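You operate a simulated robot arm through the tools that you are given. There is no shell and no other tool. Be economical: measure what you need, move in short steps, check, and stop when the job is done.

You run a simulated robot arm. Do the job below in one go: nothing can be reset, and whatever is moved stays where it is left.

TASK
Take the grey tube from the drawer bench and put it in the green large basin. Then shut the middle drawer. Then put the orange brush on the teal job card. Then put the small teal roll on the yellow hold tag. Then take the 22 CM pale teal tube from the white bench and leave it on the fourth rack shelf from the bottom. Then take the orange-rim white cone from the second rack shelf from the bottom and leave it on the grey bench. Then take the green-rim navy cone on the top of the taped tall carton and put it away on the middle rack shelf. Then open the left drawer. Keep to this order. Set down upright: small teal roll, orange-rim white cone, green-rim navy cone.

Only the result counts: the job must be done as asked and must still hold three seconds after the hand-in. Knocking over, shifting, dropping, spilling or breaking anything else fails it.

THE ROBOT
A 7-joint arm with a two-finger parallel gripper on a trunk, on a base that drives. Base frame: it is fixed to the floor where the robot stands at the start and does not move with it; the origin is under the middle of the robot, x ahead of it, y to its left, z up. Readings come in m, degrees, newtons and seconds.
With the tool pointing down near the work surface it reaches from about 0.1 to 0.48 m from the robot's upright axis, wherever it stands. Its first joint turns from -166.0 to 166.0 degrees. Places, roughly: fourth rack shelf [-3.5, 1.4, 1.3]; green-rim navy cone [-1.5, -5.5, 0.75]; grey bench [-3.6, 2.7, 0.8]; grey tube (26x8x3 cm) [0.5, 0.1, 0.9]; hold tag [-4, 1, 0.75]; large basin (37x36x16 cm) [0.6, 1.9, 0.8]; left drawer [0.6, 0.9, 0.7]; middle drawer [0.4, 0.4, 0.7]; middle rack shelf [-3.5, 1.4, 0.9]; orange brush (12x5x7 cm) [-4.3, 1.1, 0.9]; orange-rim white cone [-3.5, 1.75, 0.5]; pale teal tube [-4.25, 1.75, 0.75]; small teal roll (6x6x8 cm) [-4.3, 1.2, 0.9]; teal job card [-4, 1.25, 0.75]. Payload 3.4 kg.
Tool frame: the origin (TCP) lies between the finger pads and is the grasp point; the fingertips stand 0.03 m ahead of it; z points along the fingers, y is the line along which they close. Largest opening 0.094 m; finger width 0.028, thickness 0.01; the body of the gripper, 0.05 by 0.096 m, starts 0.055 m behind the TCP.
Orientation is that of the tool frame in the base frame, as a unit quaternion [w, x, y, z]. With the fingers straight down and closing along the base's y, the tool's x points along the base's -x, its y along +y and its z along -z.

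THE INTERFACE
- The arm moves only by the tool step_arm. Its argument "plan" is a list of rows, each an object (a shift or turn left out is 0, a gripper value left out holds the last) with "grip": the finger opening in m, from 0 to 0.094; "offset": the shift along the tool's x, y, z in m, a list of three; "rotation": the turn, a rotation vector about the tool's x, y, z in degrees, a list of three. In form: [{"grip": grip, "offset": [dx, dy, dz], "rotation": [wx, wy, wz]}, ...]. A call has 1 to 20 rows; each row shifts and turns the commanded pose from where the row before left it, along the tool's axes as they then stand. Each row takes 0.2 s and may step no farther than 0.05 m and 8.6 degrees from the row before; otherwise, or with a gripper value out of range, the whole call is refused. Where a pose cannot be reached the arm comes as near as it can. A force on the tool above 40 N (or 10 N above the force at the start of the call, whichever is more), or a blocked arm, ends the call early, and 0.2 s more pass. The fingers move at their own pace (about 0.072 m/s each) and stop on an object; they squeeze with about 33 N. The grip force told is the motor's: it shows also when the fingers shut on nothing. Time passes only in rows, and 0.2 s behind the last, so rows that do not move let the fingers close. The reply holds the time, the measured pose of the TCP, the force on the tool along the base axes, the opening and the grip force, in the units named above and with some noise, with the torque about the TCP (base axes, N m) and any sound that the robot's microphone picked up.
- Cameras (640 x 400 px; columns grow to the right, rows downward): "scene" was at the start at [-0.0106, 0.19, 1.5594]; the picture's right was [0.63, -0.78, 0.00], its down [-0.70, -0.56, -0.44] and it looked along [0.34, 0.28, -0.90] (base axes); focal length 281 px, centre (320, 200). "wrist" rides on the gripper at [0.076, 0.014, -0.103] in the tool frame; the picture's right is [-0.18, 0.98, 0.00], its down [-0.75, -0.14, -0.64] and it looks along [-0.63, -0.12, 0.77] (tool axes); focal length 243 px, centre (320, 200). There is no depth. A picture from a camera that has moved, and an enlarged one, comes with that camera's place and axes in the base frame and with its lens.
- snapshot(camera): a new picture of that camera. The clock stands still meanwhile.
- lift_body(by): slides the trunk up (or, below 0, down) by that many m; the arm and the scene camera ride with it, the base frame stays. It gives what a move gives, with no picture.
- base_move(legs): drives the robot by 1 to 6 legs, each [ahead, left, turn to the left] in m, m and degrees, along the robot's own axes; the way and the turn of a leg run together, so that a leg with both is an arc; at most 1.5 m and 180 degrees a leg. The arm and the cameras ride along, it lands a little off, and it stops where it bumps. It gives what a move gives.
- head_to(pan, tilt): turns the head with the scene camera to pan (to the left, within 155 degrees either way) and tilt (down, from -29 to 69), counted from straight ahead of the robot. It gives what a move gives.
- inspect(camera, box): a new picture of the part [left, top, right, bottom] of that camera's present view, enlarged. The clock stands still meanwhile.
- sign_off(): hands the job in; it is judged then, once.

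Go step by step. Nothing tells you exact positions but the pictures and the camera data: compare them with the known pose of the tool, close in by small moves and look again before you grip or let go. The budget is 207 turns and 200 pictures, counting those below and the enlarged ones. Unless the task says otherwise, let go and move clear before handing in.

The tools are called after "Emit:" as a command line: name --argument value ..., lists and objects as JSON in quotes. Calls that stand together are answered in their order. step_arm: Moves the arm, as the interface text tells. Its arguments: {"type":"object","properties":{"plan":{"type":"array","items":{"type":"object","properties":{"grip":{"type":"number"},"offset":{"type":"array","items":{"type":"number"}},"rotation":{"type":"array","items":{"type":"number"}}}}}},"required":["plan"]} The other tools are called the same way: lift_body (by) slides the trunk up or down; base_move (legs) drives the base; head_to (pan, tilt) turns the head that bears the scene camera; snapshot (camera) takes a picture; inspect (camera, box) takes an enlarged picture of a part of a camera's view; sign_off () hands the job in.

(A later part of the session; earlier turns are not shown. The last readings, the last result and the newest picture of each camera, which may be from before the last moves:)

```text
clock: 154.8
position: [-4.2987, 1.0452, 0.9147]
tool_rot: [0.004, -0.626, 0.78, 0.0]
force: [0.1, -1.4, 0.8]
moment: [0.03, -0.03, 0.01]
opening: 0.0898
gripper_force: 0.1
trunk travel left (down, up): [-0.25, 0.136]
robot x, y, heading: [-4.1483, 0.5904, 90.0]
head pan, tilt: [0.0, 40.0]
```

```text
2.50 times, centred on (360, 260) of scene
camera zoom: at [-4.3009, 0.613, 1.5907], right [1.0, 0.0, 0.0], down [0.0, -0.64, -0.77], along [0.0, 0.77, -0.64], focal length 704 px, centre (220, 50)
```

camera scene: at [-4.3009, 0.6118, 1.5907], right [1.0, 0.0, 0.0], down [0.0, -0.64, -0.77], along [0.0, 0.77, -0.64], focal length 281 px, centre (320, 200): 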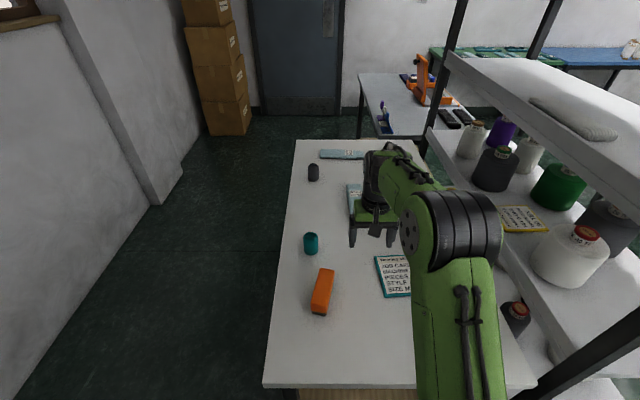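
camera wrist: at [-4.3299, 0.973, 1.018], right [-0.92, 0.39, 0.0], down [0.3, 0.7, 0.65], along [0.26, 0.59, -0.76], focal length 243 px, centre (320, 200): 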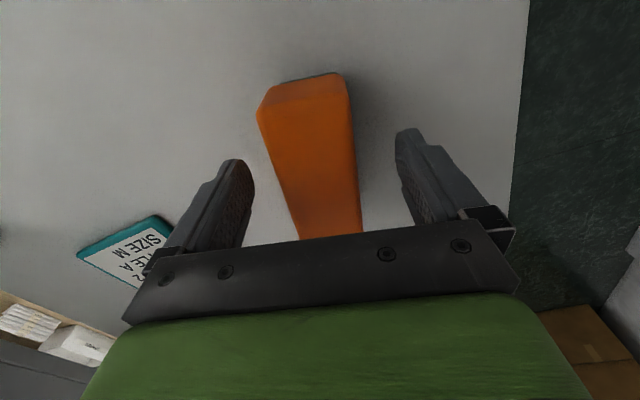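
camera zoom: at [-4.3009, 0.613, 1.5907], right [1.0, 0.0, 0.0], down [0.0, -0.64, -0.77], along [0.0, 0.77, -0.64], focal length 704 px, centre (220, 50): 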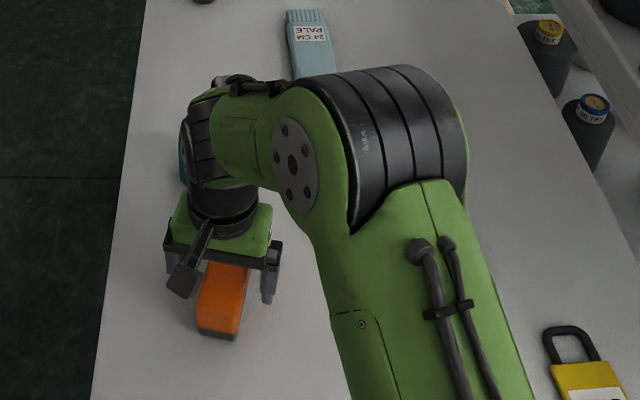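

The far tube must be the 22 CM one (the near one reads 24 CM). The brush is between the fingers; I close and lift gently.

Emit:
step_arm --plan '[{"grip": 0.0}, {}, {}, {}, {}, {}, {"offset": [0, 0, -0.005]}, {"offset": [0, 0, -0.01]}, {"offset": [0, 0, -0.01]}, {"offset": [0, 0, -0.015]}, {"offset": [0, 0, -0.015]}]'

Emit:
snapshot --camera "wrist"

```text
clock: 157.2
position: [-4.2989, 1.045, 0.9691]
tool_rot: [0.003, -0.626, 0.78, -0.001]
force: [-0.5, -0.2, -0.8]
moment: [0.0, 0.02, -0.01]
opening: 0.0453
gripper_force: 33.3
trunk travel left (down, up): [-0.25, 0.136]
robot x, y, heading: [-4.1519, 0.5929, 90.3]
head pan, tilt: [0.0, 40.0]
```

```text
130 pictures are left
camera wrist: at [-4.3299, 0.973, 1.0736], right [-0.92, 0.39, 0.0], down [0.3, 0.7, 0.65], along [0.26, 0.59, -0.76], focal length 243 px, centre (320, 200)
```

wrist: 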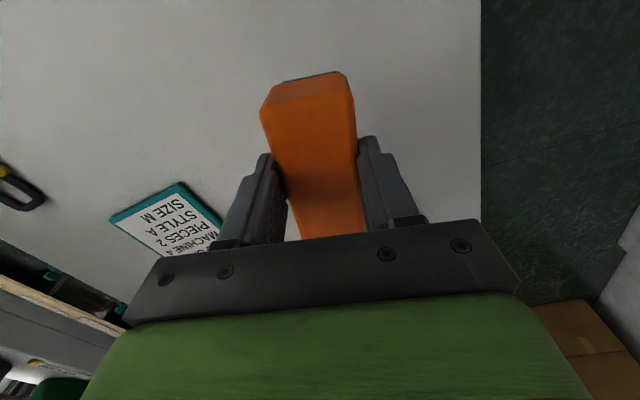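

Held at 0.045 m. The card spans roughly x −4.13…−4.01, y 1.06…1.19; I carry the brush over its centre.

Emit:
step_arm --plan '[{"offset": [-0.0083, -0.014, 0]}, {"offset": [-0.0143, -0.026, 0]}, {"offset": [-0.0143, -0.026, 0]}, {"offset": [-0.0143, -0.026, 0]}, {"offset": [-0.0143, -0.026, 0]}, {"offset": [-0.0143, -0.026, 0]}, {"offset": [-0.0143, -0.026, 0]}, {"offset": [-0.0143, -0.026, 0]}, {"offset": [-0.006, -0.012, 0]}, {}]'

Emit:
snapshot --camera "wrist"

Emit:
inspect --camera "scene" --box '[300, 180, 500, 340]'

```text
clock: 159.4
position: [-4.0718, 1.1111, 0.9701]
tool_rot: [0.004, -0.626, 0.78, -0.001]
force: [-0.3, -0.2, -0.4]
moment: [-0.02, 0.01, -0.01]
opening: 0.045
gripper_force: 33.1
trunk travel left (down, up): [-0.25, 0.136]
robot x, y, heading: [-4.148, 0.5892, 90.0]
head pan, tilt: [0.0, 40.0]
```

```text
129 pictures are left
camera wrist: at [-4.1018, 1.0401, 1.0742], right [-0.92, 0.39, 0.0], down [0.3, 0.7, 0.65], along [0.26, 0.59, -0.76], focal length 243 px, centre (320, 200)
```

wrist: 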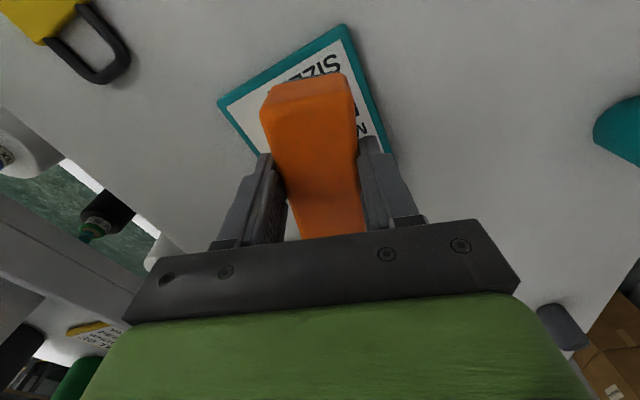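

```text
2.50 times, centred on (400, 260) of scene
camera zoom: at [-4.301, 0.614, 1.5907], right [1.0, 0.0, 0.0], down [0.0, -0.64, -0.77], along [0.0, 0.77, -0.64], focal length 704 px, centre (120, 50)
```

zoom: 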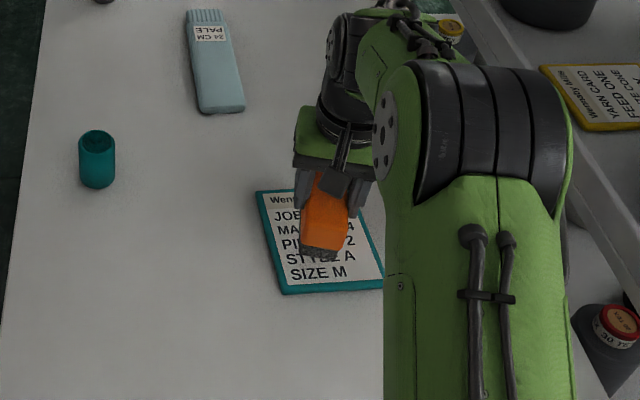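

The brush is centred above the card. I lower it gently to contact.

Emit:
step_arm --plan '[{"offset": [-0.003, -0.005, 0.015]}, {"offset": [0, 0, 0.015]}, {"offset": [0, 0, 0.01]}, {"offset": [0, 0, 0.005]}, {"offset": [0, 0, 0.003]}, {}]'

Emit:
step_arm --plan '[{"offset": [0, 0, 0.003]}, {}]'

```text
clock: 160.8
position: [-4.0657, 1.1135, 0.9239]
tool_rot: [0.005, -0.626, 0.78, 0.0]
force: [-1.2, 0.3, 15.1]
moment: [-0.43, 0.27, -0.03]
opening: 0.045
gripper_force: 33.4
trunk travel left (down, up): [-0.25, 0.136]
robot x, y, heading: [-4.1497, 0.5906, 90.2]
head pan, tilt: [0.0, 40.0]
```

```text
clock: 161.4
position: [-4.0657, 1.1142, 0.9226]
tool_rot: [0.006, -0.625, 0.78, 0.002]
force: [0.0, 4.2, 30.4]
moment: [0.2, 0.07, -0.02]
opening: 0.0454
gripper_force: 33.5
trunk travel left (down, up): [-0.25, 0.136]
robot x, y, heading: [-4.1508, 0.5912, 90.4]
head pan, tilt: [0.0, 40.0]
```

It is resting on the card. I open and rise straight up.

Emit:
step_arm --plan '[{"offset": [0, 0, -0.004]}, {"grip": 0.06}, {"grip": 0.075}, {}, {"offset": [0, 0, -0.02]}, {"offset": [0, 0, -0.03]}, {"offset": [0, 0, -0.04]}, {"offset": [0, 0, -0.04]}, {"offset": [0, 0, -0.04]}]'

Emit:
snapshot --camera "wrist"

Emit:
inspect --camera "scene" --box '[280, 140, 480, 340]'

```text
clock: 163.4
position: [-4.0681, 1.1126, 1.0952]
tool_rot: [0.003, -0.626, 0.78, -0.001]
force: [-0.2, -0.1, -0.2]
moment: [0.01, -0.01, 0.0]
opening: 0.075
gripper_force: 0.1
trunk travel left (down, up): [-0.25, 0.136]
robot x, y, heading: [-4.1531, 0.5886, 90.0]
head pan, tilt: [0.0, 40.0]
```

```text
127 pictures are left
camera wrist: at [-4.0984, 1.0414, 1.1977], right [-0.92, 0.39, 0.0], down [0.3, 0.7, 0.65], along [0.26, 0.59, -0.76], focal length 243 px, centre (320, 200)
```

wrist: 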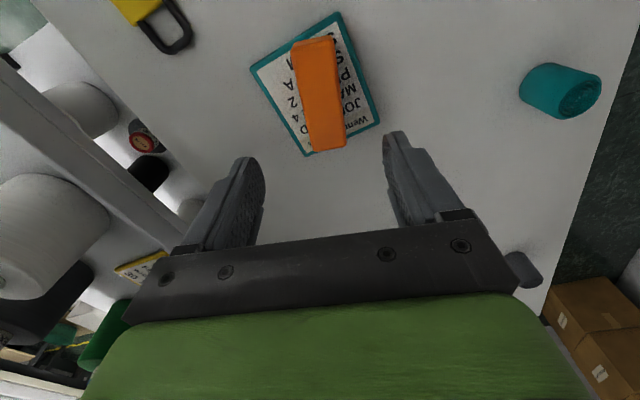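

```text
2.00 times, centred on (380, 240) of scene
camera zoom: at [-4.301, 0.6132, 1.5907], right [1.0, 0.0, 0.0], down [0.0, -0.64, -0.77], along [0.0, 0.77, -0.64], focal length 563 px, centre (200, 120)
```

zoom: 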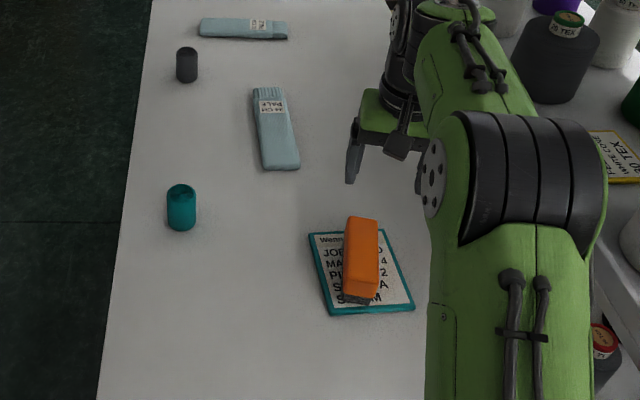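

The brush lies on the job card. Next the small teal roll at about (−4.32, 1.217): I'll fetch it from the bench's left side, so I back off and drive round.

Emit:
base_move --legs '[[-0.32, 0, 0], [0, 0.6, 0]]'

Emit:
step_arm --plan '[{"offset": [0.045, 0.01, 0], "rotation": [0, 0, -6]}, {"offset": [0.045, 0.01, 0], "rotation": [0, 0, -6]}, {"offset": [0.045, 0, 0]}, {"offset": [0.045, 0, 0]}, {"offset": [0.03, 0, 0]}]'

Emit:
base_move --legs '[[0.92, 0, 0], [0, 0, -90]]'

Emit:
head_to --pan 0 --tilt 50

Emit:
snapshot --camera "scene"

Emit:
snapshot --camera "wrist"

```text
clock: 168.5
position: [-4.6604, 0.7883, 1.094]
tool_rot: [0.003, -0.626, 0.779, -0.001]
force: [-1.0, 0.4, -0.5]
moment: [0.03, 0.02, 0.03]
opening: 0.0749
gripper_force: 0.0
trunk travel left (down, up): [-0.25, 0.136]
robot x, y, heading: [-4.7387, 0.2635, 90.4]
head pan, tilt: [0.0, 40.0]
```

```text
clock: 169.7
position: [-4.6939, 0.5825, 1.092]
tool_rot: [0.003, -0.705, 0.709, -0.001]
force: [-0.3, -0.1, -0.3]
moment: [0.0, 0.0, -0.01]
opening: 0.0751
gripper_force: 0.1
trunk travel left (down, up): [-0.25, 0.136]
robot x, y, heading: [-4.7358, 0.2625, 90.6]
head pan, tilt: [0.0, 40.0]
```

```text
clock: 178.4
position: [-4.4243, 1.1441, 1.0931]
tool_rot: [0.002, -0.001, 1.0, -0.003]
force: [-0.5, 0.4, 0.0]
moment: [0.0, 0.01, 0.01]
opening: 0.0751
gripper_force: 0.1
trunk travel left (down, up): [-0.25, 0.136]
robot x, y, heading: [-4.7444, 1.1859, 0.5]
head pan, tilt: [0.0, 40.0]
```

```text
clock: 179.1
position: [-4.4251, 1.1434, 1.0934]
tool_rot: [0.001, 0.0, 1.0, -0.002]
force: [-0.1, -0.2, -0.7]
moment: [0.0, -0.01, 0.02]
opening: 0.0747
gripper_force: 0.1
trunk travel left (down, up): [-0.25, 0.136]
robot x, y, heading: [-4.7478, 1.1871, 0.8]
head pan, tilt: [0.0, 50.0]
```

```text
125 pictures are left
camera scene: at [-4.7292, 1.3381, 1.5765], right [0.01, -1.0, 0.0], down [-0.77, -0.01, -0.64], along [0.64, 0.01, -0.77], focal length 281 px, centre (320, 200)
```

scene: 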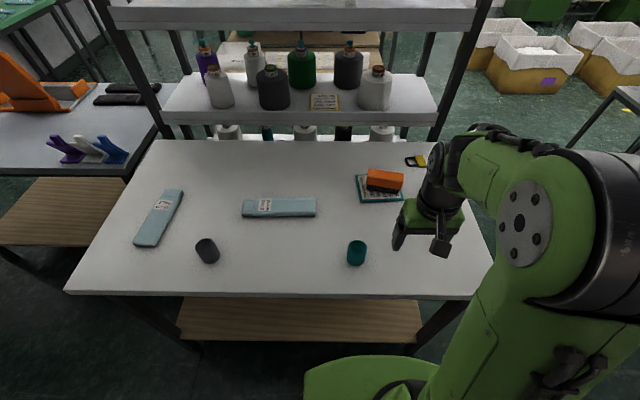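

```text
124 pictures are left
camera wrist: at [-4.501, 1.1583, 1.1963], right [0.18, 0.98, -0.01], down [0.75, -0.14, 0.64], along [0.63, -0.12, -0.76], focal length 243 px, centre (320, 200)
```

wrist: 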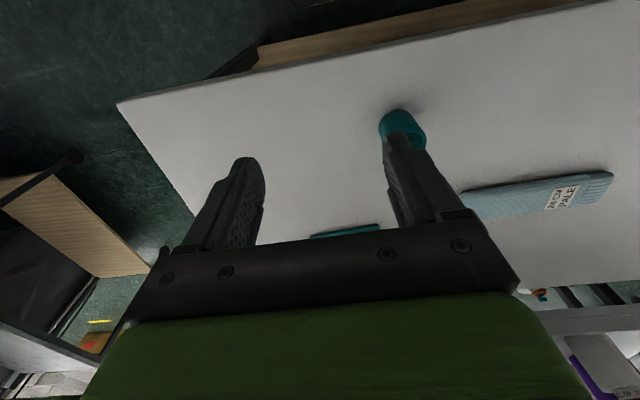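

Now the roll stands close ahead at about (−4.357, 1.238). I move above it with the fingers open.

Emit:
step_arm --plan '[{"offset": [-0.034, 0.032, 0], "grip": 0.092}, {"offset": [-0.034, 0.032, 0]}, {"offset": [0, 0.031, 0.04]}, {"offset": [0, 0, 0.04]}, {}]'

Emit:
snapshot --camera "wrist"

Emit:
inspect --camera "scene" --box '[260, 160, 460, 320]'

```text
refused: row 3 steps farther than a row can; nothing moved
```

```text
123 pictures are left
camera wrist: at [-4.501, 1.1583, 1.1963], right [0.18, 0.98, -0.01], down [0.75, -0.14, 0.64], along [0.63, -0.12, -0.76], focal length 243 px, centre (320, 200)
```

wrist: 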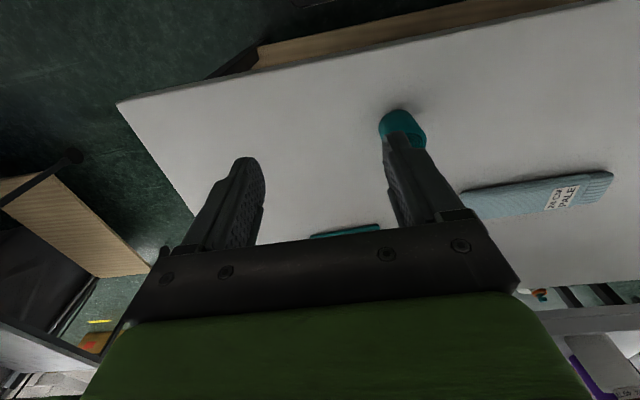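

```text
2.50 times, centred on (360, 240) of scene
camera zoom: at [-4.7292, 1.3381, 1.5765], right [0.01, -1.0, 0.0], down [-0.77, -0.01, -0.64], along [0.64, 0.01, -0.77], focal length 704 px, centre (220, 100)
```

zoom: 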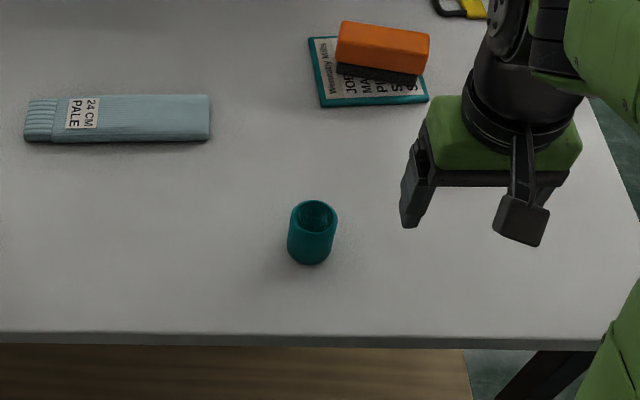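

One row was over the limit; I resend with smaller steps.

Emit:
step_arm --plan '[{"offset": [-0.034, 0.032, 0], "grip": 0.092}, {"offset": [-0.034, 0.032, 0]}, {"offset": [0, 0.031, 0.03]}, {"offset": [0, 0, 0.04]}, {}]'

Emit:
snapshot --camera "wrist"

Emit:
inspect --camera "scene" --box '[260, 160, 460, 320]'

```text
clock: 180.3
position: [-4.3575, 1.2386, 1.022]
tool_rot: [0.002, 0.0, 1.0, -0.004]
force: [-0.6, 0.4, -0.5]
moment: [-0.01, 0.01, 0.03]
opening: 0.0919
gripper_force: 0.1
trunk travel left (down, up): [-0.25, 0.136]
robot x, y, heading: [-4.7433, 1.1848, 0.7]
head pan, tilt: [0.0, 50.0]
```

```text
121 pictures are left
camera wrist: at [-4.4337, 1.2533, 1.1253], right [0.18, 0.98, -0.01], down [0.75, -0.14, 0.65], along [0.63, -0.12, -0.76], focal length 243 px, centre (320, 200)
```

wrist: 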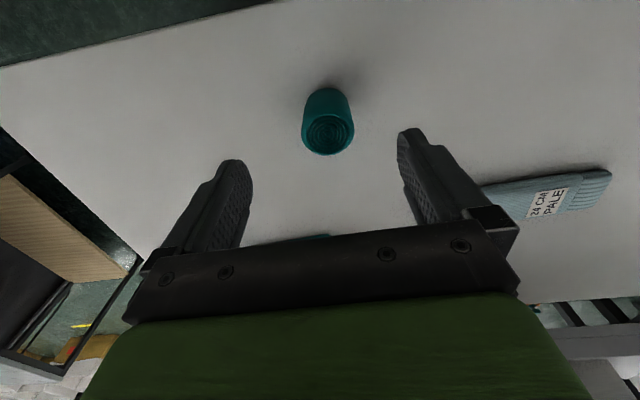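

```text
2.50 times, centred on (360, 240) of scene
camera zoom: at [-4.7301, 1.3384, 1.5765], right [0.01, -1.0, 0.0], down [-0.77, -0.01, -0.64], along [0.64, 0.01, -0.77], focal length 704 px, centre (220, 100)
```

zoom: 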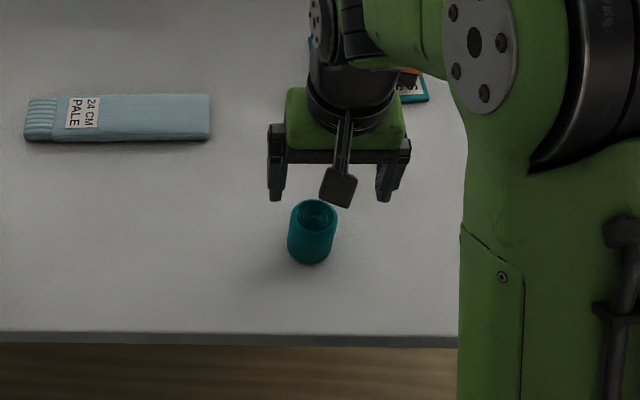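

Roll centre refined to (−4.354, 1.246). I lower around it and close.

Emit:
step_arm --plan '[{"offset": [-0.003, 0.007, 0]}, {"offset": [0, 0, 0.04]}, {"offset": [0, 0, 0.035]}, {"offset": [0, 0, 0.03]}, {}]'

Emit:
snapshot --camera "wrist"

```text
clock: 181.5
position: [-4.3545, 1.2458, 0.9181]
tool_rot: [0.002, 0.0, 1.0, -0.003]
force: [-1.0, 0.5, 0.2]
moment: [0.0, -0.01, 0.01]
opening: 0.0921
gripper_force: 0.2
trunk travel left (down, up): [-0.25, 0.136]
robot x, y, heading: [-4.7457, 1.1853, 1.1]
head pan, tilt: [0.0, 50.0]
```

```text
119 pictures are left
camera wrist: at [-4.4302, 1.2596, 1.0206], right [0.18, 0.98, -0.01], down [0.75, -0.14, 0.65], along [0.63, -0.12, -0.76], focal length 243 px, centre (320, 200)
```

wrist: 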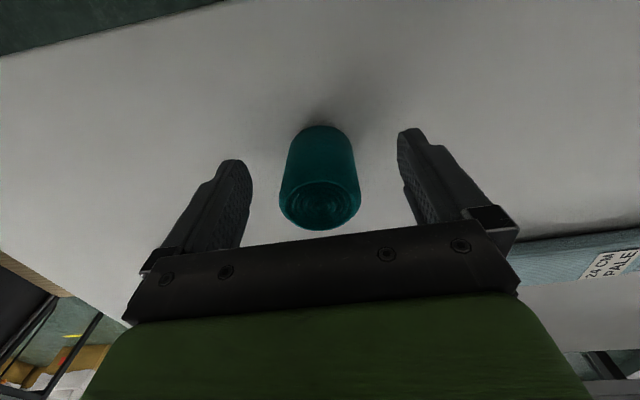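

Comparing apparent sizes and rays, the roll's top is nearer z≈0.90 (bench ≈0.82) and its centre (−4.331, 1.242). I correct outward 2.3 cm and go lower, then re-check.

Emit:
step_arm --plan '[{"offset": [-0.0235, -0.004, -0.02]}, {}]'

Emit:
snapshot --camera "wrist"

Emit:
inspect --camera "scene" --box '[280, 160, 440, 280]'

```text
clock: 182.1
position: [-4.3306, 1.2417, 0.9378]
tool_rot: [0.001, -0.001, 1.0, -0.003]
force: [0.3, -0.3, 0.2]
moment: [0.0, 0.0, 0.02]
opening: 0.0919
gripper_force: 0.1
trunk travel left (down, up): [-0.25, 0.136]
robot x, y, heading: [-4.7446, 1.1863, 0.6]
head pan, tilt: [0.0, 50.0]
```

```text
118 pictures are left
camera wrist: at [-4.4063, 1.2557, 1.0408], right [0.18, 0.98, -0.01], down [0.75, -0.14, 0.64], along [0.63, -0.12, -0.76], focal length 243 px, centre (320, 200)
```

wrist: 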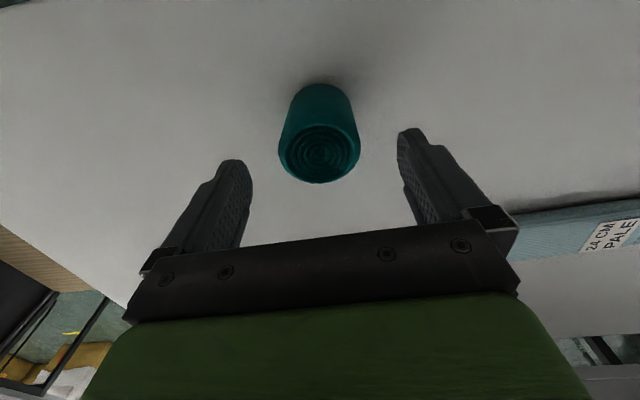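

```text
3.33 times, centred on (360, 220) of scene
camera zoom: at [-4.7292, 1.3383, 1.5765], right [0.01, -1.0, 0.0], down [-0.77, -0.01, -0.64], along [0.64, 0.01, -0.77], focal length 938 px, centre (187, 133)
```

zoom: 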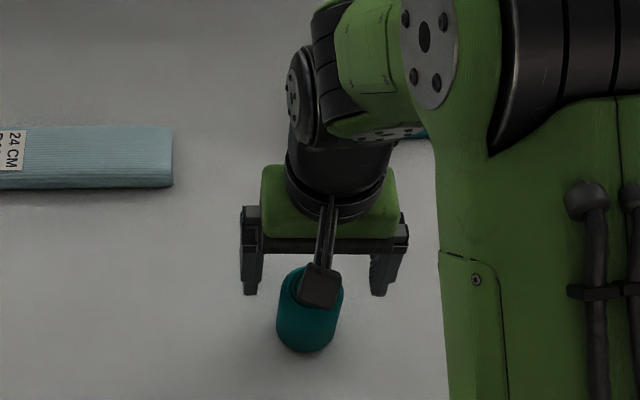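

Consistent: roll at (−4.334, 1.241), top z≈0.907. I descend to 0.872 and close.

Emit:
step_arm --plan '[{"offset": [0.003, 0, 0.02]}, {"offset": [0, 0, 0.025]}, {"offset": [0, 0, 0.02]}, {}]'

Emit:
snapshot --camera "wrist"

```text
clock: 183.1
position: [-4.3332, 1.2399, 0.8722]
tool_rot: [0.001, 0.0, 1.0, -0.003]
force: [0.3, -0.1, -0.6]
moment: [-0.03, 0.03, -0.01]
opening: 0.0919
gripper_force: 0.1
trunk travel left (down, up): [-0.25, 0.136]
robot x, y, heading: [-4.7461, 1.1881, 0.8]
head pan, tilt: [0.0, 50.0]
```

```text
116 pictures are left
camera wrist: at [-4.4092, 1.2553, 0.976], right [0.18, 0.98, -0.01], down [0.75, -0.14, 0.65], along [0.63, -0.12, -0.76], focal length 243 px, centre (320, 200)
```

wrist: 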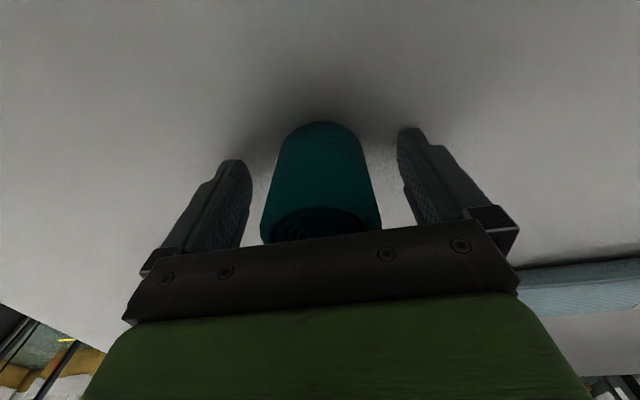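

Emit:
step_arm --plan '[{"grip": 0.0}, {}, {}, {}, {}, {}, {"offset": [0, 0, -0.005]}, {"offset": [0, 0, -0.01]}, {"offset": [0, 0, -0.015]}, {"offset": [0, 0, -0.02]}, {"offset": [0, 0, -0.02]}, {"offset": [0, 0, -0.02]}]'

Emit:
snapshot --camera "wrist"

Emit:
inspect --camera "scene" --box '[280, 160, 440, 280]'

Emit:
inspect --camera "scene" --box '[370, 130, 450, 180]'

```text
clock: 185.7
position: [-4.3342, 1.2406, 0.9633]
tool_rot: [0.0, -0.001, 1.0, -0.001]
force: [0.9, 0.1, -0.6]
moment: [0.01, 0.01, -0.02]
opening: 0.0505
gripper_force: 33.1
trunk travel left (down, up): [-0.25, 0.136]
robot x, y, heading: [-4.7439, 1.1864, 0.9]
head pan, tilt: [0.0, 50.0]
```

```text
115 pictures are left
camera wrist: at [-4.4101, 1.2553, 1.0665], right [0.18, 0.98, -0.01], down [0.75, -0.14, 0.64], along [0.63, -0.12, -0.76], focal length 243 px, centre (320, 200)
```

wrist: 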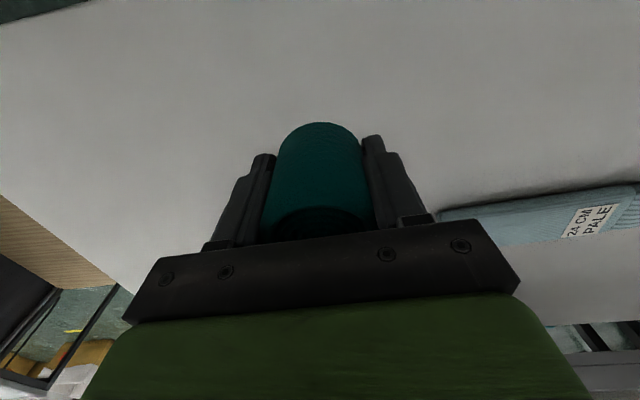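

```text
3.33 times, centred on (360, 220) of scene
camera zoom: at [-4.7296, 1.338, 1.5765], right [0.01, -1.0, 0.0], down [-0.77, -0.01, -0.64], along [0.64, 0.01, -0.77], focal length 938 px, centre (187, 133)
```

zoom: 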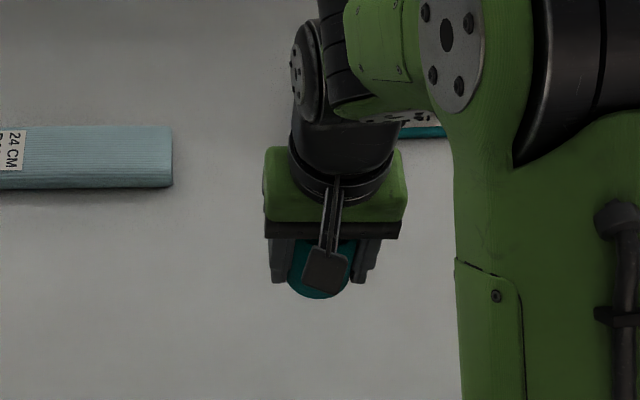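

```text
8.00 times, centred on (410, 155) of scene
camera zoom: at [-4.7296, 1.338, 1.5765], right [0.01, -1.0, 0.0], down [-0.77, -0.01, -0.64], along [0.64, 0.01, -0.77], focal length 2251 px, centre (-400, 560)
```

zoom: 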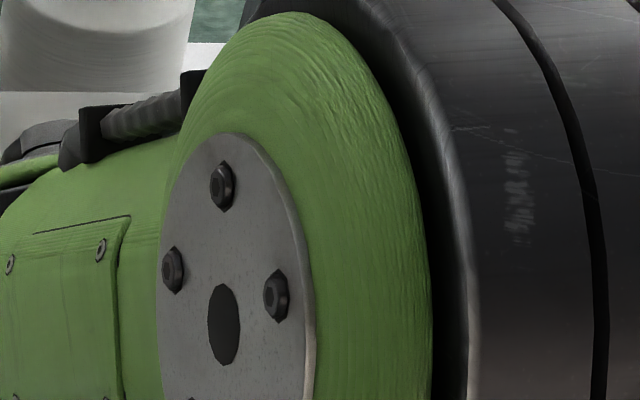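

Roll held. I lift, pull in slightly, and drive back round to the bench end.

Emit:
step_arm --plan '[{"offset": [0, 0, -0.02]}, {"offset": [0, 0, -0.03]}, {"offset": [0, 0, -0.03]}, {"offset": [0, 0, -0.03]}, {"offset": [0.02, 0, -0.015]}, {"offset": [0.03, 0, 0]}, {"offset": [0.02, 0, 0]}]'

Emit:
base_move --legs '[[0, 0, 89], [-0.92, 0, 0], [0, -0.66, 0]]'

Emit:
head_to --pan 0 --tilt 40

Emit:
snapshot --camera "scene"

```text
clock: 187.3
position: [-4.4052, 1.2419, 1.0861]
tool_rot: [0.002, -0.001, 1.0, -0.003]
force: [-0.2, 0.8, -0.4]
moment: [-0.03, -0.01, 0.01]
opening: 0.0505
gripper_force: 33.2
trunk travel left (down, up): [-0.25, 0.136]
robot x, y, heading: [-4.7443, 1.1884, 0.8]
head pan, tilt: [0.0, 50.0]
```

```text
clock: 199.1
position: [-4.1447, 0.6143, 1.087]
tool_rot: [0.003, -0.703, 0.711, -0.001]
force: [-0.3, -0.3, -0.4]
moment: [0.01, 0.0, 0.02]
opening: 0.0506
gripper_force: 32.8
trunk travel left (down, up): [-0.25, 0.136]
robot x, y, heading: [-4.1001, 0.2712, 90.2]
head pan, tilt: [0.0, 50.0]
```

```text
clock: 199.8
position: [-4.1454, 0.6151, 1.0867]
tool_rot: [0.003, -0.704, 0.71, -0.001]
force: [-0.1, 0.2, 0.5]
moment: [-0.01, -0.01, 0.03]
opening: 0.0508
gripper_force: 32.6
trunk travel left (down, up): [-0.25, 0.136]
robot x, y, heading: [-4.0927, 0.2738, 90.1]
head pan, tilt: [0.0, 40.0]
```

```text
112 pictures are left
camera scene: at [-4.245, 0.296, 1.5906], right [1.0, 0.0, 0.0], down [0.0, -0.64, -0.77], along [0.0, 0.77, -0.64], focal length 281 px, centre (320, 200)
```

scene: 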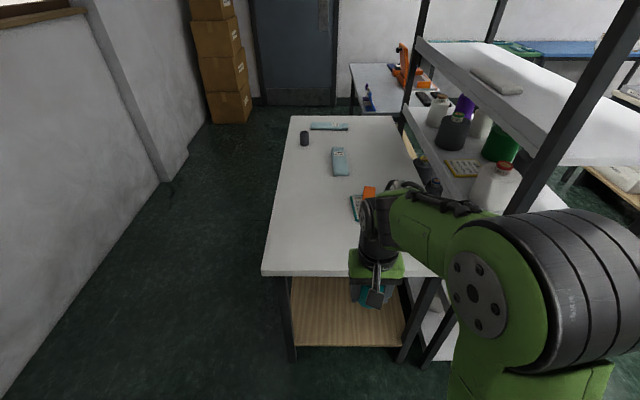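

Emit:
step_arm --plan '[{"offset": [-0.03, 0, 0]}, {"offset": [-0.04, 0, 0]}, {"offset": [-0.04, 0, 0]}, {"offset": [-0.03, 0, 0]}]'

Emit:
base_move --legs '[[0.3, 0, 0]]'

Emit:
snapshot --camera "scene"

Emit:
snapshot --camera "wrist"

```text
clock: 200.8
position: [-4.1431, 0.7555, 1.0853]
tool_rot: [0.004, -0.705, 0.709, -0.001]
force: [1.1, 0.1, -1.0]
moment: [-0.01, 0.0, 0.0]
opening: 0.0505
gripper_force: 33.2
trunk travel left (down, up): [-0.25, 0.136]
robot x, y, heading: [-4.0963, 0.2754, 90.2]
head pan, tilt: [0.0, 40.0]
```

```text
clock: 202.9
position: [-4.1434, 1.0551, 1.0861]
tool_rot: [0.002, -0.705, 0.709, -0.001]
force: [0.5, 0.3, -0.1]
moment: [-0.02, 0.01, -0.02]
opening: 0.0507
gripper_force: 33.0
trunk travel left (down, up): [-0.25, 0.136]
robot x, y, heading: [-4.0943, 0.5754, 90.1]
head pan, tilt: [0.0, 40.0]
```

```text
111 pictures are left
camera scene: at [-4.2455, 0.597, 1.5906], right [1.0, 0.0, 0.0], down [0.0, -0.64, -0.77], along [0.0, 0.77, -0.64], focal length 281 px, centre (320, 200)
```

scene: 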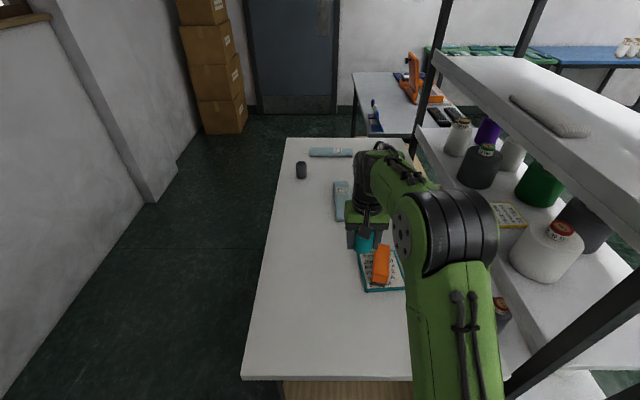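

```text
110 pictures are left
camera wrist: at [-4.159, 0.9781, 1.1897], right [-0.98, 0.19, -0.01], down [0.14, 0.75, 0.64], along [0.13, 0.63, -0.76], focal length 243 px, centre (320, 200)
```

wrist: 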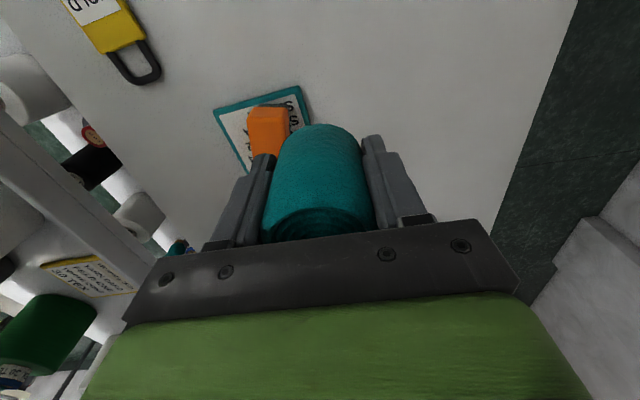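

The tag (padlock-shaped) is around (−3.90, 0.93), partly out of view. I swing the arm left so the head camera can see the tag properly.

Emit:
step_arm --plan '[{"offset": [0.01, 0.03, 0]}, {"offset": [0.01, 0.04, 0]}, {"offset": [0.02, 0.04, 0]}, {"offset": [0.02, 0.04, 0]}, {"offset": [0.01, 0.04, 0]}]'

Emit:
head_to --pan -25 --tilt 55

Emit:
snapshot --camera "scene"

Emit:
snapshot --camera "wrist"

```text
clock: 204.1
position: [-4.3366, 0.9842, 1.0874]
tool_rot: [0.002, -0.704, 0.71, -0.002]
force: [0.2, 0.4, 0.0]
moment: [-0.02, -0.01, -0.02]
opening: 0.0504
gripper_force: 33.3
trunk travel left (down, up): [-0.25, 0.136]
robot x, y, heading: [-4.0949, 0.5725, 90.3]
head pan, tilt: [0.0, 40.0]
```

```text
clock: 204.9
position: [-4.3361, 0.9844, 1.0864]
tool_rot: [0.003, -0.704, 0.71, -0.001]
force: [0.4, 0.6, -0.8]
moment: [0.01, -0.01, 0.01]
opening: 0.0507
gripper_force: 33.2
trunk travel left (down, up): [-0.25, 0.136]
robot x, y, heading: [-4.092, 0.5709, 89.9]
head pan, tilt: [-25.0, 55.0]
```

```text
109 pictures are left
camera scene: at [-4.2153, 0.5761, 1.57], right [0.91, -0.42, 0.0], down [-0.34, -0.74, -0.57], along [0.24, 0.52, -0.82], focal length 281 px, centre (320, 200)
```

scene: 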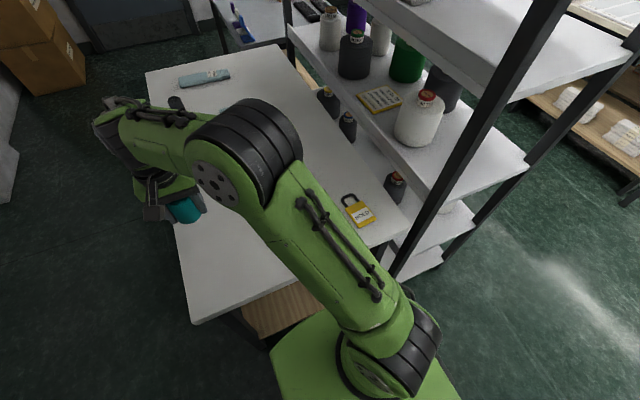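

```text
108 pictures are left
camera wrist: at [-4.3503, 0.9085, 1.1902], right [-0.98, 0.19, -0.01], down [0.14, 0.75, 0.64], along [0.13, 0.63, -0.76], focal length 243 px, centre (320, 200)
```

wrist: 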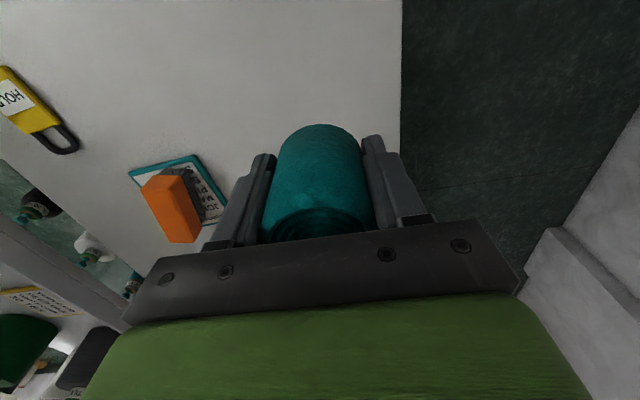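

Both cameras agree: tag body centre (−3.906, 0.938), bench z 0.83. I shift the base 8 cm left for elbow room by the rack and carry the roll over.

Emit:
base_move --legs '[[0, 0.08, 0]]'

Emit:
step_arm --plan '[{"offset": [0.002, -0.02, 0]}, {"offset": [0.004, -0.035, 0]}, {"offset": [0.004, -0.04, 0]}, {"offset": [0.004, -0.04, 0]}, {"offset": [0.004, -0.04, 0]}, {"offset": [0.004, -0.04, 0]}, {"offset": [0.004, -0.04, 0]}, {"offset": [0.004, -0.04, 0]}, {"offset": [0.004, -0.04, 0]}, {"offset": [0.004, -0.035, 0]}, {"offset": [0.004, -0.03, 0]}]'

Emit:
snapshot --camera "scene"

Emit:
snapshot --camera "wrist"

```text
clock: 206.0
position: [-4.4164, 0.9843, 1.0859]
tool_rot: [0.004, -0.704, 0.71, -0.001]
force: [-1.2, -0.3, 0.1]
moment: [-0.01, -0.06, 0.0]
opening: 0.0506
gripper_force: 33.0
trunk travel left (down, up): [-0.25, 0.136]
robot x, y, heading: [-4.177, 0.5731, 90.3]
head pan, tilt: [-25.0, 55.0]
```

```text
clock: 208.4
position: [-4.0167, 0.9398, 1.0886]
tool_rot: [0.003, -0.705, 0.709, 0.0]
force: [-0.4, -1.1, -0.5]
moment: [-0.02, -0.04, 0.0]
opening: 0.0508
gripper_force: 32.9
trunk travel left (down, up): [-0.25, 0.136]
robot x, y, heading: [-4.1735, 0.5712, 90.1]
head pan, tilt: [-25.0, 55.0]
```

```text
107 pictures are left
camera scene: at [-4.2941, 0.5759, 1.5701], right [0.91, -0.42, 0.0], down [-0.34, -0.74, -0.57], along [0.24, 0.52, -0.82], focal length 281 px, centre (320, 200)
```

scene: 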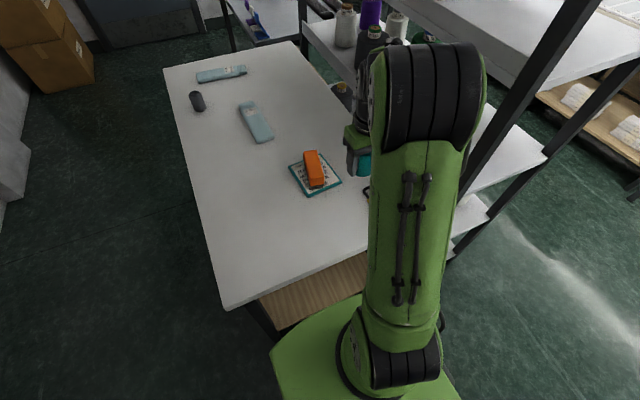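

```text
106 pictures are left
camera wrist: at [-4.0301, 0.8627, 1.192], right [-0.98, 0.19, 0.0], down [0.14, 0.75, 0.65], along [0.13, 0.63, -0.76], focal length 243 px, centre (320, 200)
```

wrist: 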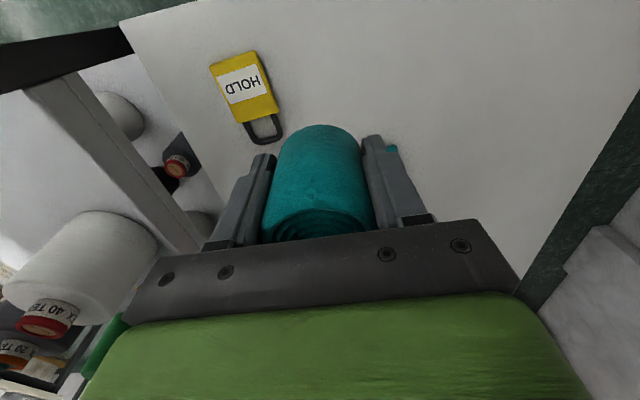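

Tag centre confirmed at (−3.905, 0.938). I go the last 11 cm over it and look again.

Emit:
step_arm --plan '[{"offset": [0, -0.03, 0]}, {"offset": [0, -0.035, 0]}, {"offset": [0, -0.03, 0]}, {"offset": [0.002, -0.016, 0.03]}, {"offset": [0, 0, 0.04]}, {"offset": [0, 0, 0.04]}, {}]'

Emit:
snapshot --camera "wrist"

Emit:
snapshot --camera "scene"

```text
clock: 210.0
position: [-3.9058, 0.9377, 0.9791]
tool_rot: [0.003, -0.704, 0.711, -0.002]
force: [0.0, -0.7, 0.3]
moment: [0.05, -0.02, 0.03]
opening: 0.0507
gripper_force: 33.1
trunk travel left (down, up): [-0.25, 0.136]
robot x, y, heading: [-4.1787, 0.5718, 90.1]
head pan, tilt: [-25.0, 55.0]
```

```text
105 pictures are left
camera wrist: at [-3.9206, 0.8604, 1.0825], right [-0.98, 0.19, -0.01], down [0.14, 0.75, 0.65], along [0.13, 0.63, -0.76], focal length 243 px, centre (320, 200)
```

wrist: 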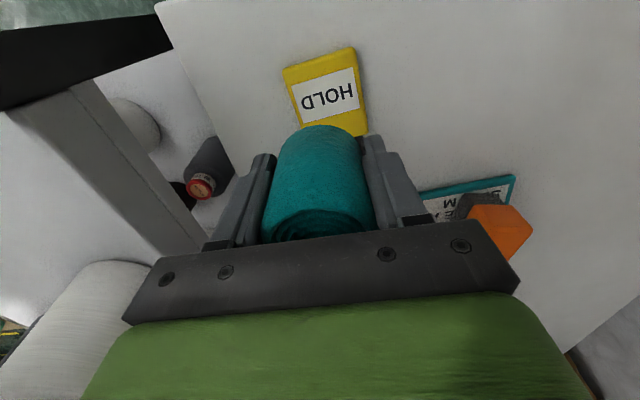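

```text
104 pictures are left
camera scene: at [-4.2954, 0.5753, 1.57], right [0.91, -0.42, 0.0], down [-0.34, -0.74, -0.57], along [0.24, 0.52, -0.82], focal length 281 px, centre (320, 200)
```

scene: 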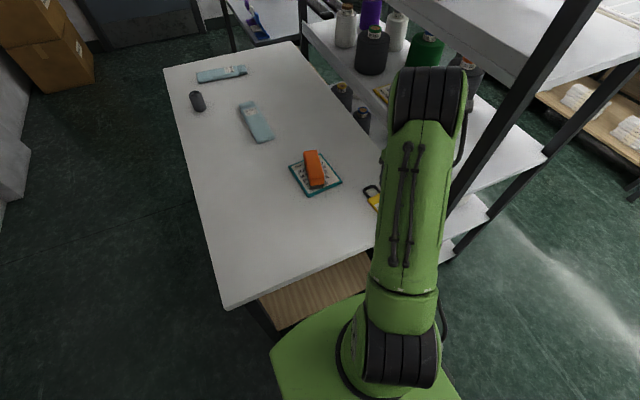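

Well aligned over the tag. I lower until it touches.

Emit:
step_arm --plan '[{"offset": [0.002, 0.003, 0.03]}, {"offset": [0, 0, 0.03]}, {"offset": [0, 0, 0.015]}, {"offset": [0, 0, 0.006]}, {"offset": [0, 0, 0.004]}, {}]'

Emit:
step_arm --plan '[{"offset": [0, 0, 0.004]}, {}]'

```text
clock: 211.4
position: [-3.9074, 0.9349, 0.8937]
tool_rot: [0.003, -0.704, 0.71, -0.001]
force: [-0.3, -0.3, -0.9]
moment: [0.02, -0.02, -0.01]
opening: 0.0504
gripper_force: 33.1
trunk travel left (down, up): [-0.25, 0.136]
robot x, y, heading: [-4.1756, 0.5742, 90.0]
head pan, tilt: [-25.0, 55.0]
```

```text
clock: 212.0
position: [-3.9069, 0.9344, 0.8914]
tool_rot: [0.003, -0.704, 0.71, -0.001]
force: [-0.1, 0.4, -0.2]
moment: [0.01, 0.02, -0.02]
opening: 0.0506
gripper_force: 33.3
trunk travel left (down, up): [-0.25, 0.136]
robot x, y, heading: [-4.1758, 0.5693, 90.2]
head pan, tilt: [-25.0, 55.0]
```

Emit:
step_arm --plan '[{"offset": [0, 0, 0.003]}, {"offset": [0, 0, 0.003]}, {}]'

Emit:
step_arm --plan '[{"offset": [0, 0, 0.003]}, {}]'

Emit:
snapshot --camera "wrist"

```text
clock: 212.8
position: [-3.9063, 0.9357, 0.8844]
tool_rot: [0.003, -0.704, 0.71, 0.0]
force: [-0.3, 0.0, -0.2]
moment: [0.0, 0.0, 0.04]
opening: 0.0507
gripper_force: 33.0
trunk travel left (down, up): [-0.25, 0.136]
robot x, y, heading: [-4.1741, 0.5757, 90.0]
head pan, tilt: [-25.0, 55.0]
```

```text
clock: 213.4
position: [-3.9071, 0.9351, 0.8816]
tool_rot: [0.004, -0.704, 0.711, -0.002]
force: [0.6, 0.0, 8.1]
moment: [-0.02, 0.15, 0.01]
opening: 0.0506
gripper_force: 33.2
trunk travel left (down, up): [-0.25, 0.136]
robot x, y, heading: [-4.1753, 0.5729, 90.3]
head pan, tilt: [-25.0, 55.0]
```

```text
103 pictures are left
camera wrist: at [-3.9222, 0.8585, 0.9857], right [-0.98, 0.19, -0.01], down [0.14, 0.75, 0.65], along [0.13, 0.63, -0.76], focal length 243 px, centre (320, 200)
```

wrist: 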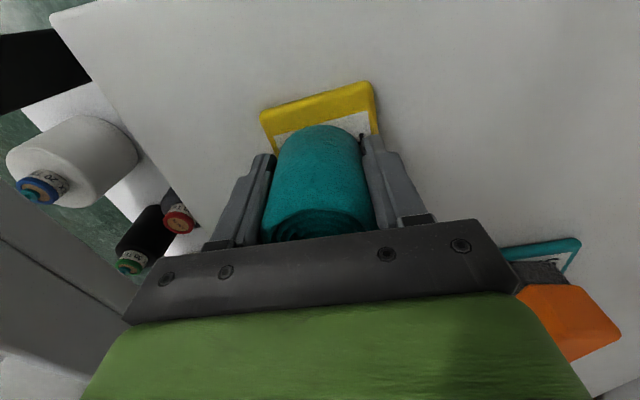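

Touching. I release and rise straight up.

Emit:
step_arm --plan '[{"grip": 0.056}, {"grip": 0.065}, {"grip": 0.08}, {}, {"offset": [0, 0, -0.02]}, {"offset": [0, 0, -0.03]}, {"offset": [0, 0, -0.04]}, {"offset": [0, 0, -0.04]}, {"offset": [0, 0, -0.04]}, {"offset": [0, 0, -0.03]}, {"offset": [0, 0.035, 0]}, {"offset": [0, 0.04, 0]}, {"offset": [0, 0.04, 0]}, {"offset": [0, 0.04, 0]}, {"offset": [0, 0.04, 0]}]'

Emit:
snapshot --camera "wrist"

Emit:
snapshot --camera "scene"

```text
clock: 216.6
position: [-4.1031, 0.9348, 1.0796]
tool_rot: [0.003, -0.703, 0.711, -0.001]
force: [-0.6, 0.6, 0.1]
moment: [-0.02, -0.01, 0.01]
opening: 0.0801
gripper_force: 0.0
trunk travel left (down, up): [-0.25, 0.136]
robot x, y, heading: [-4.1732, 0.5729, 90.1]
head pan, tilt: [-25.0, 55.0]
```

```text
102 pictures are left
camera wrist: at [-4.1187, 0.8583, 1.1829], right [-0.98, 0.19, -0.01], down [0.14, 0.75, 0.64], along [0.13, 0.63, -0.76], focal length 243 px, centre (320, 200)
```

wrist: 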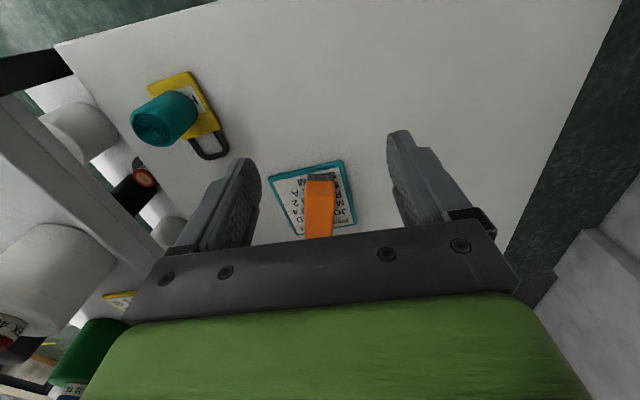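

```text
101 pictures are left
camera scene: at [-4.2963, 0.5757, 1.5699], right [0.91, -0.42, 0.0], down [-0.34, -0.74, -0.57], along [0.24, 0.52, -0.82], focal length 281 px, centre (320, 200)
```

scene: 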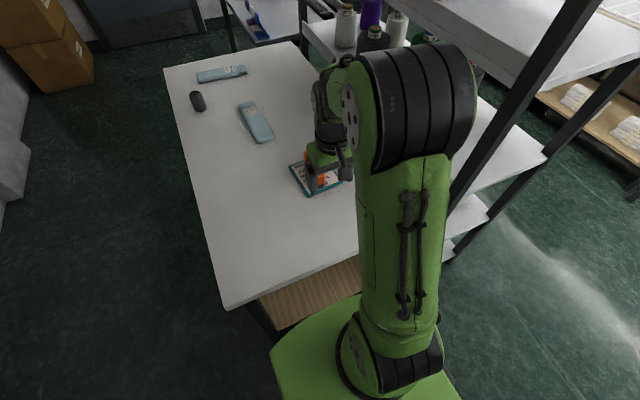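

The roll stands upright on the tag and the brush is still on the card. Next, the 22 CM tube at the far end, about (−4.19, 1.86), lying along x: I drive round to the bench's left side there.

Emit:
base_move --legs '[[-0.3, 0, 0], [0, 0.58, 0], [1.45, 0, 0], [0, 0, -90]]'

Emit:
head_to --pan 0 --tilt 50

Emit:
snapshot --camera "scene"

Emit:
snapshot --camera "wrist"

```text
clock: 232.2
position: [-4.3982, 1.6552, 1.0791]
tool_rot: [0.002, 0.002, 1.0, -0.003]
force: [0.4, -0.3, 0.3]
moment: [0.01, 0.03, 0.01]
opening: 0.0799
gripper_force: 0.2
trunk travel left (down, up): [-0.25, 0.136]
robot x, y, heading: [-4.7609, 1.7238, 0.3]
head pan, tilt: [-25.0, 55.0]
```

```text
clock: 233.1
position: [-4.3988, 1.6556, 1.0791]
tool_rot: [0.002, 0.003, 1.0, -0.002]
force: [0.8, 1.0, -0.2]
moment: [0.04, 0.01, 0.0]
opening: 0.0798
gripper_force: 0.1
trunk travel left (down, up): [-0.25, 0.136]
robot x, y, heading: [-4.7648, 1.7278, 0.5]
head pan, tilt: [0.0, 50.0]
```

```text
100 pictures are left
camera scene: at [-4.7448, 1.8773, 1.5765], right [0.01, -1.0, 0.0], down [-0.77, 0.0, -0.64], along [0.64, 0.0, -0.77], focal length 281 px, centre (320, 200)
```

scene: 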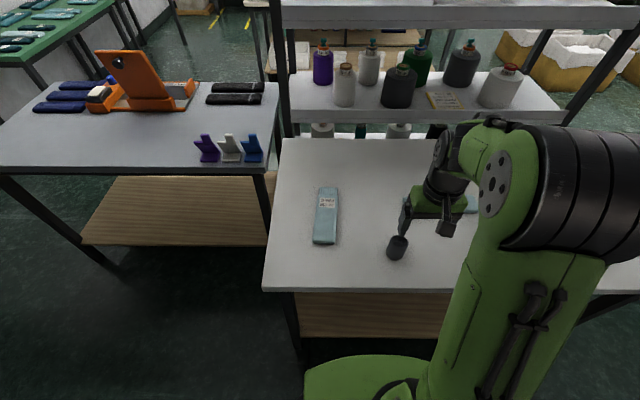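

```text
99 pictures are left
camera wrist: at [-4.4739, 1.6706, 1.1829], right [0.19, 0.98, -0.01], down [0.75, -0.14, 0.64], along [0.63, -0.13, -0.76], focal length 243 px, centre (320, 200)
```

wrist: 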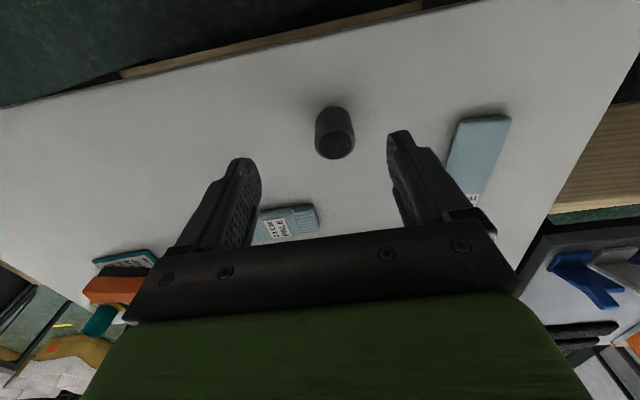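

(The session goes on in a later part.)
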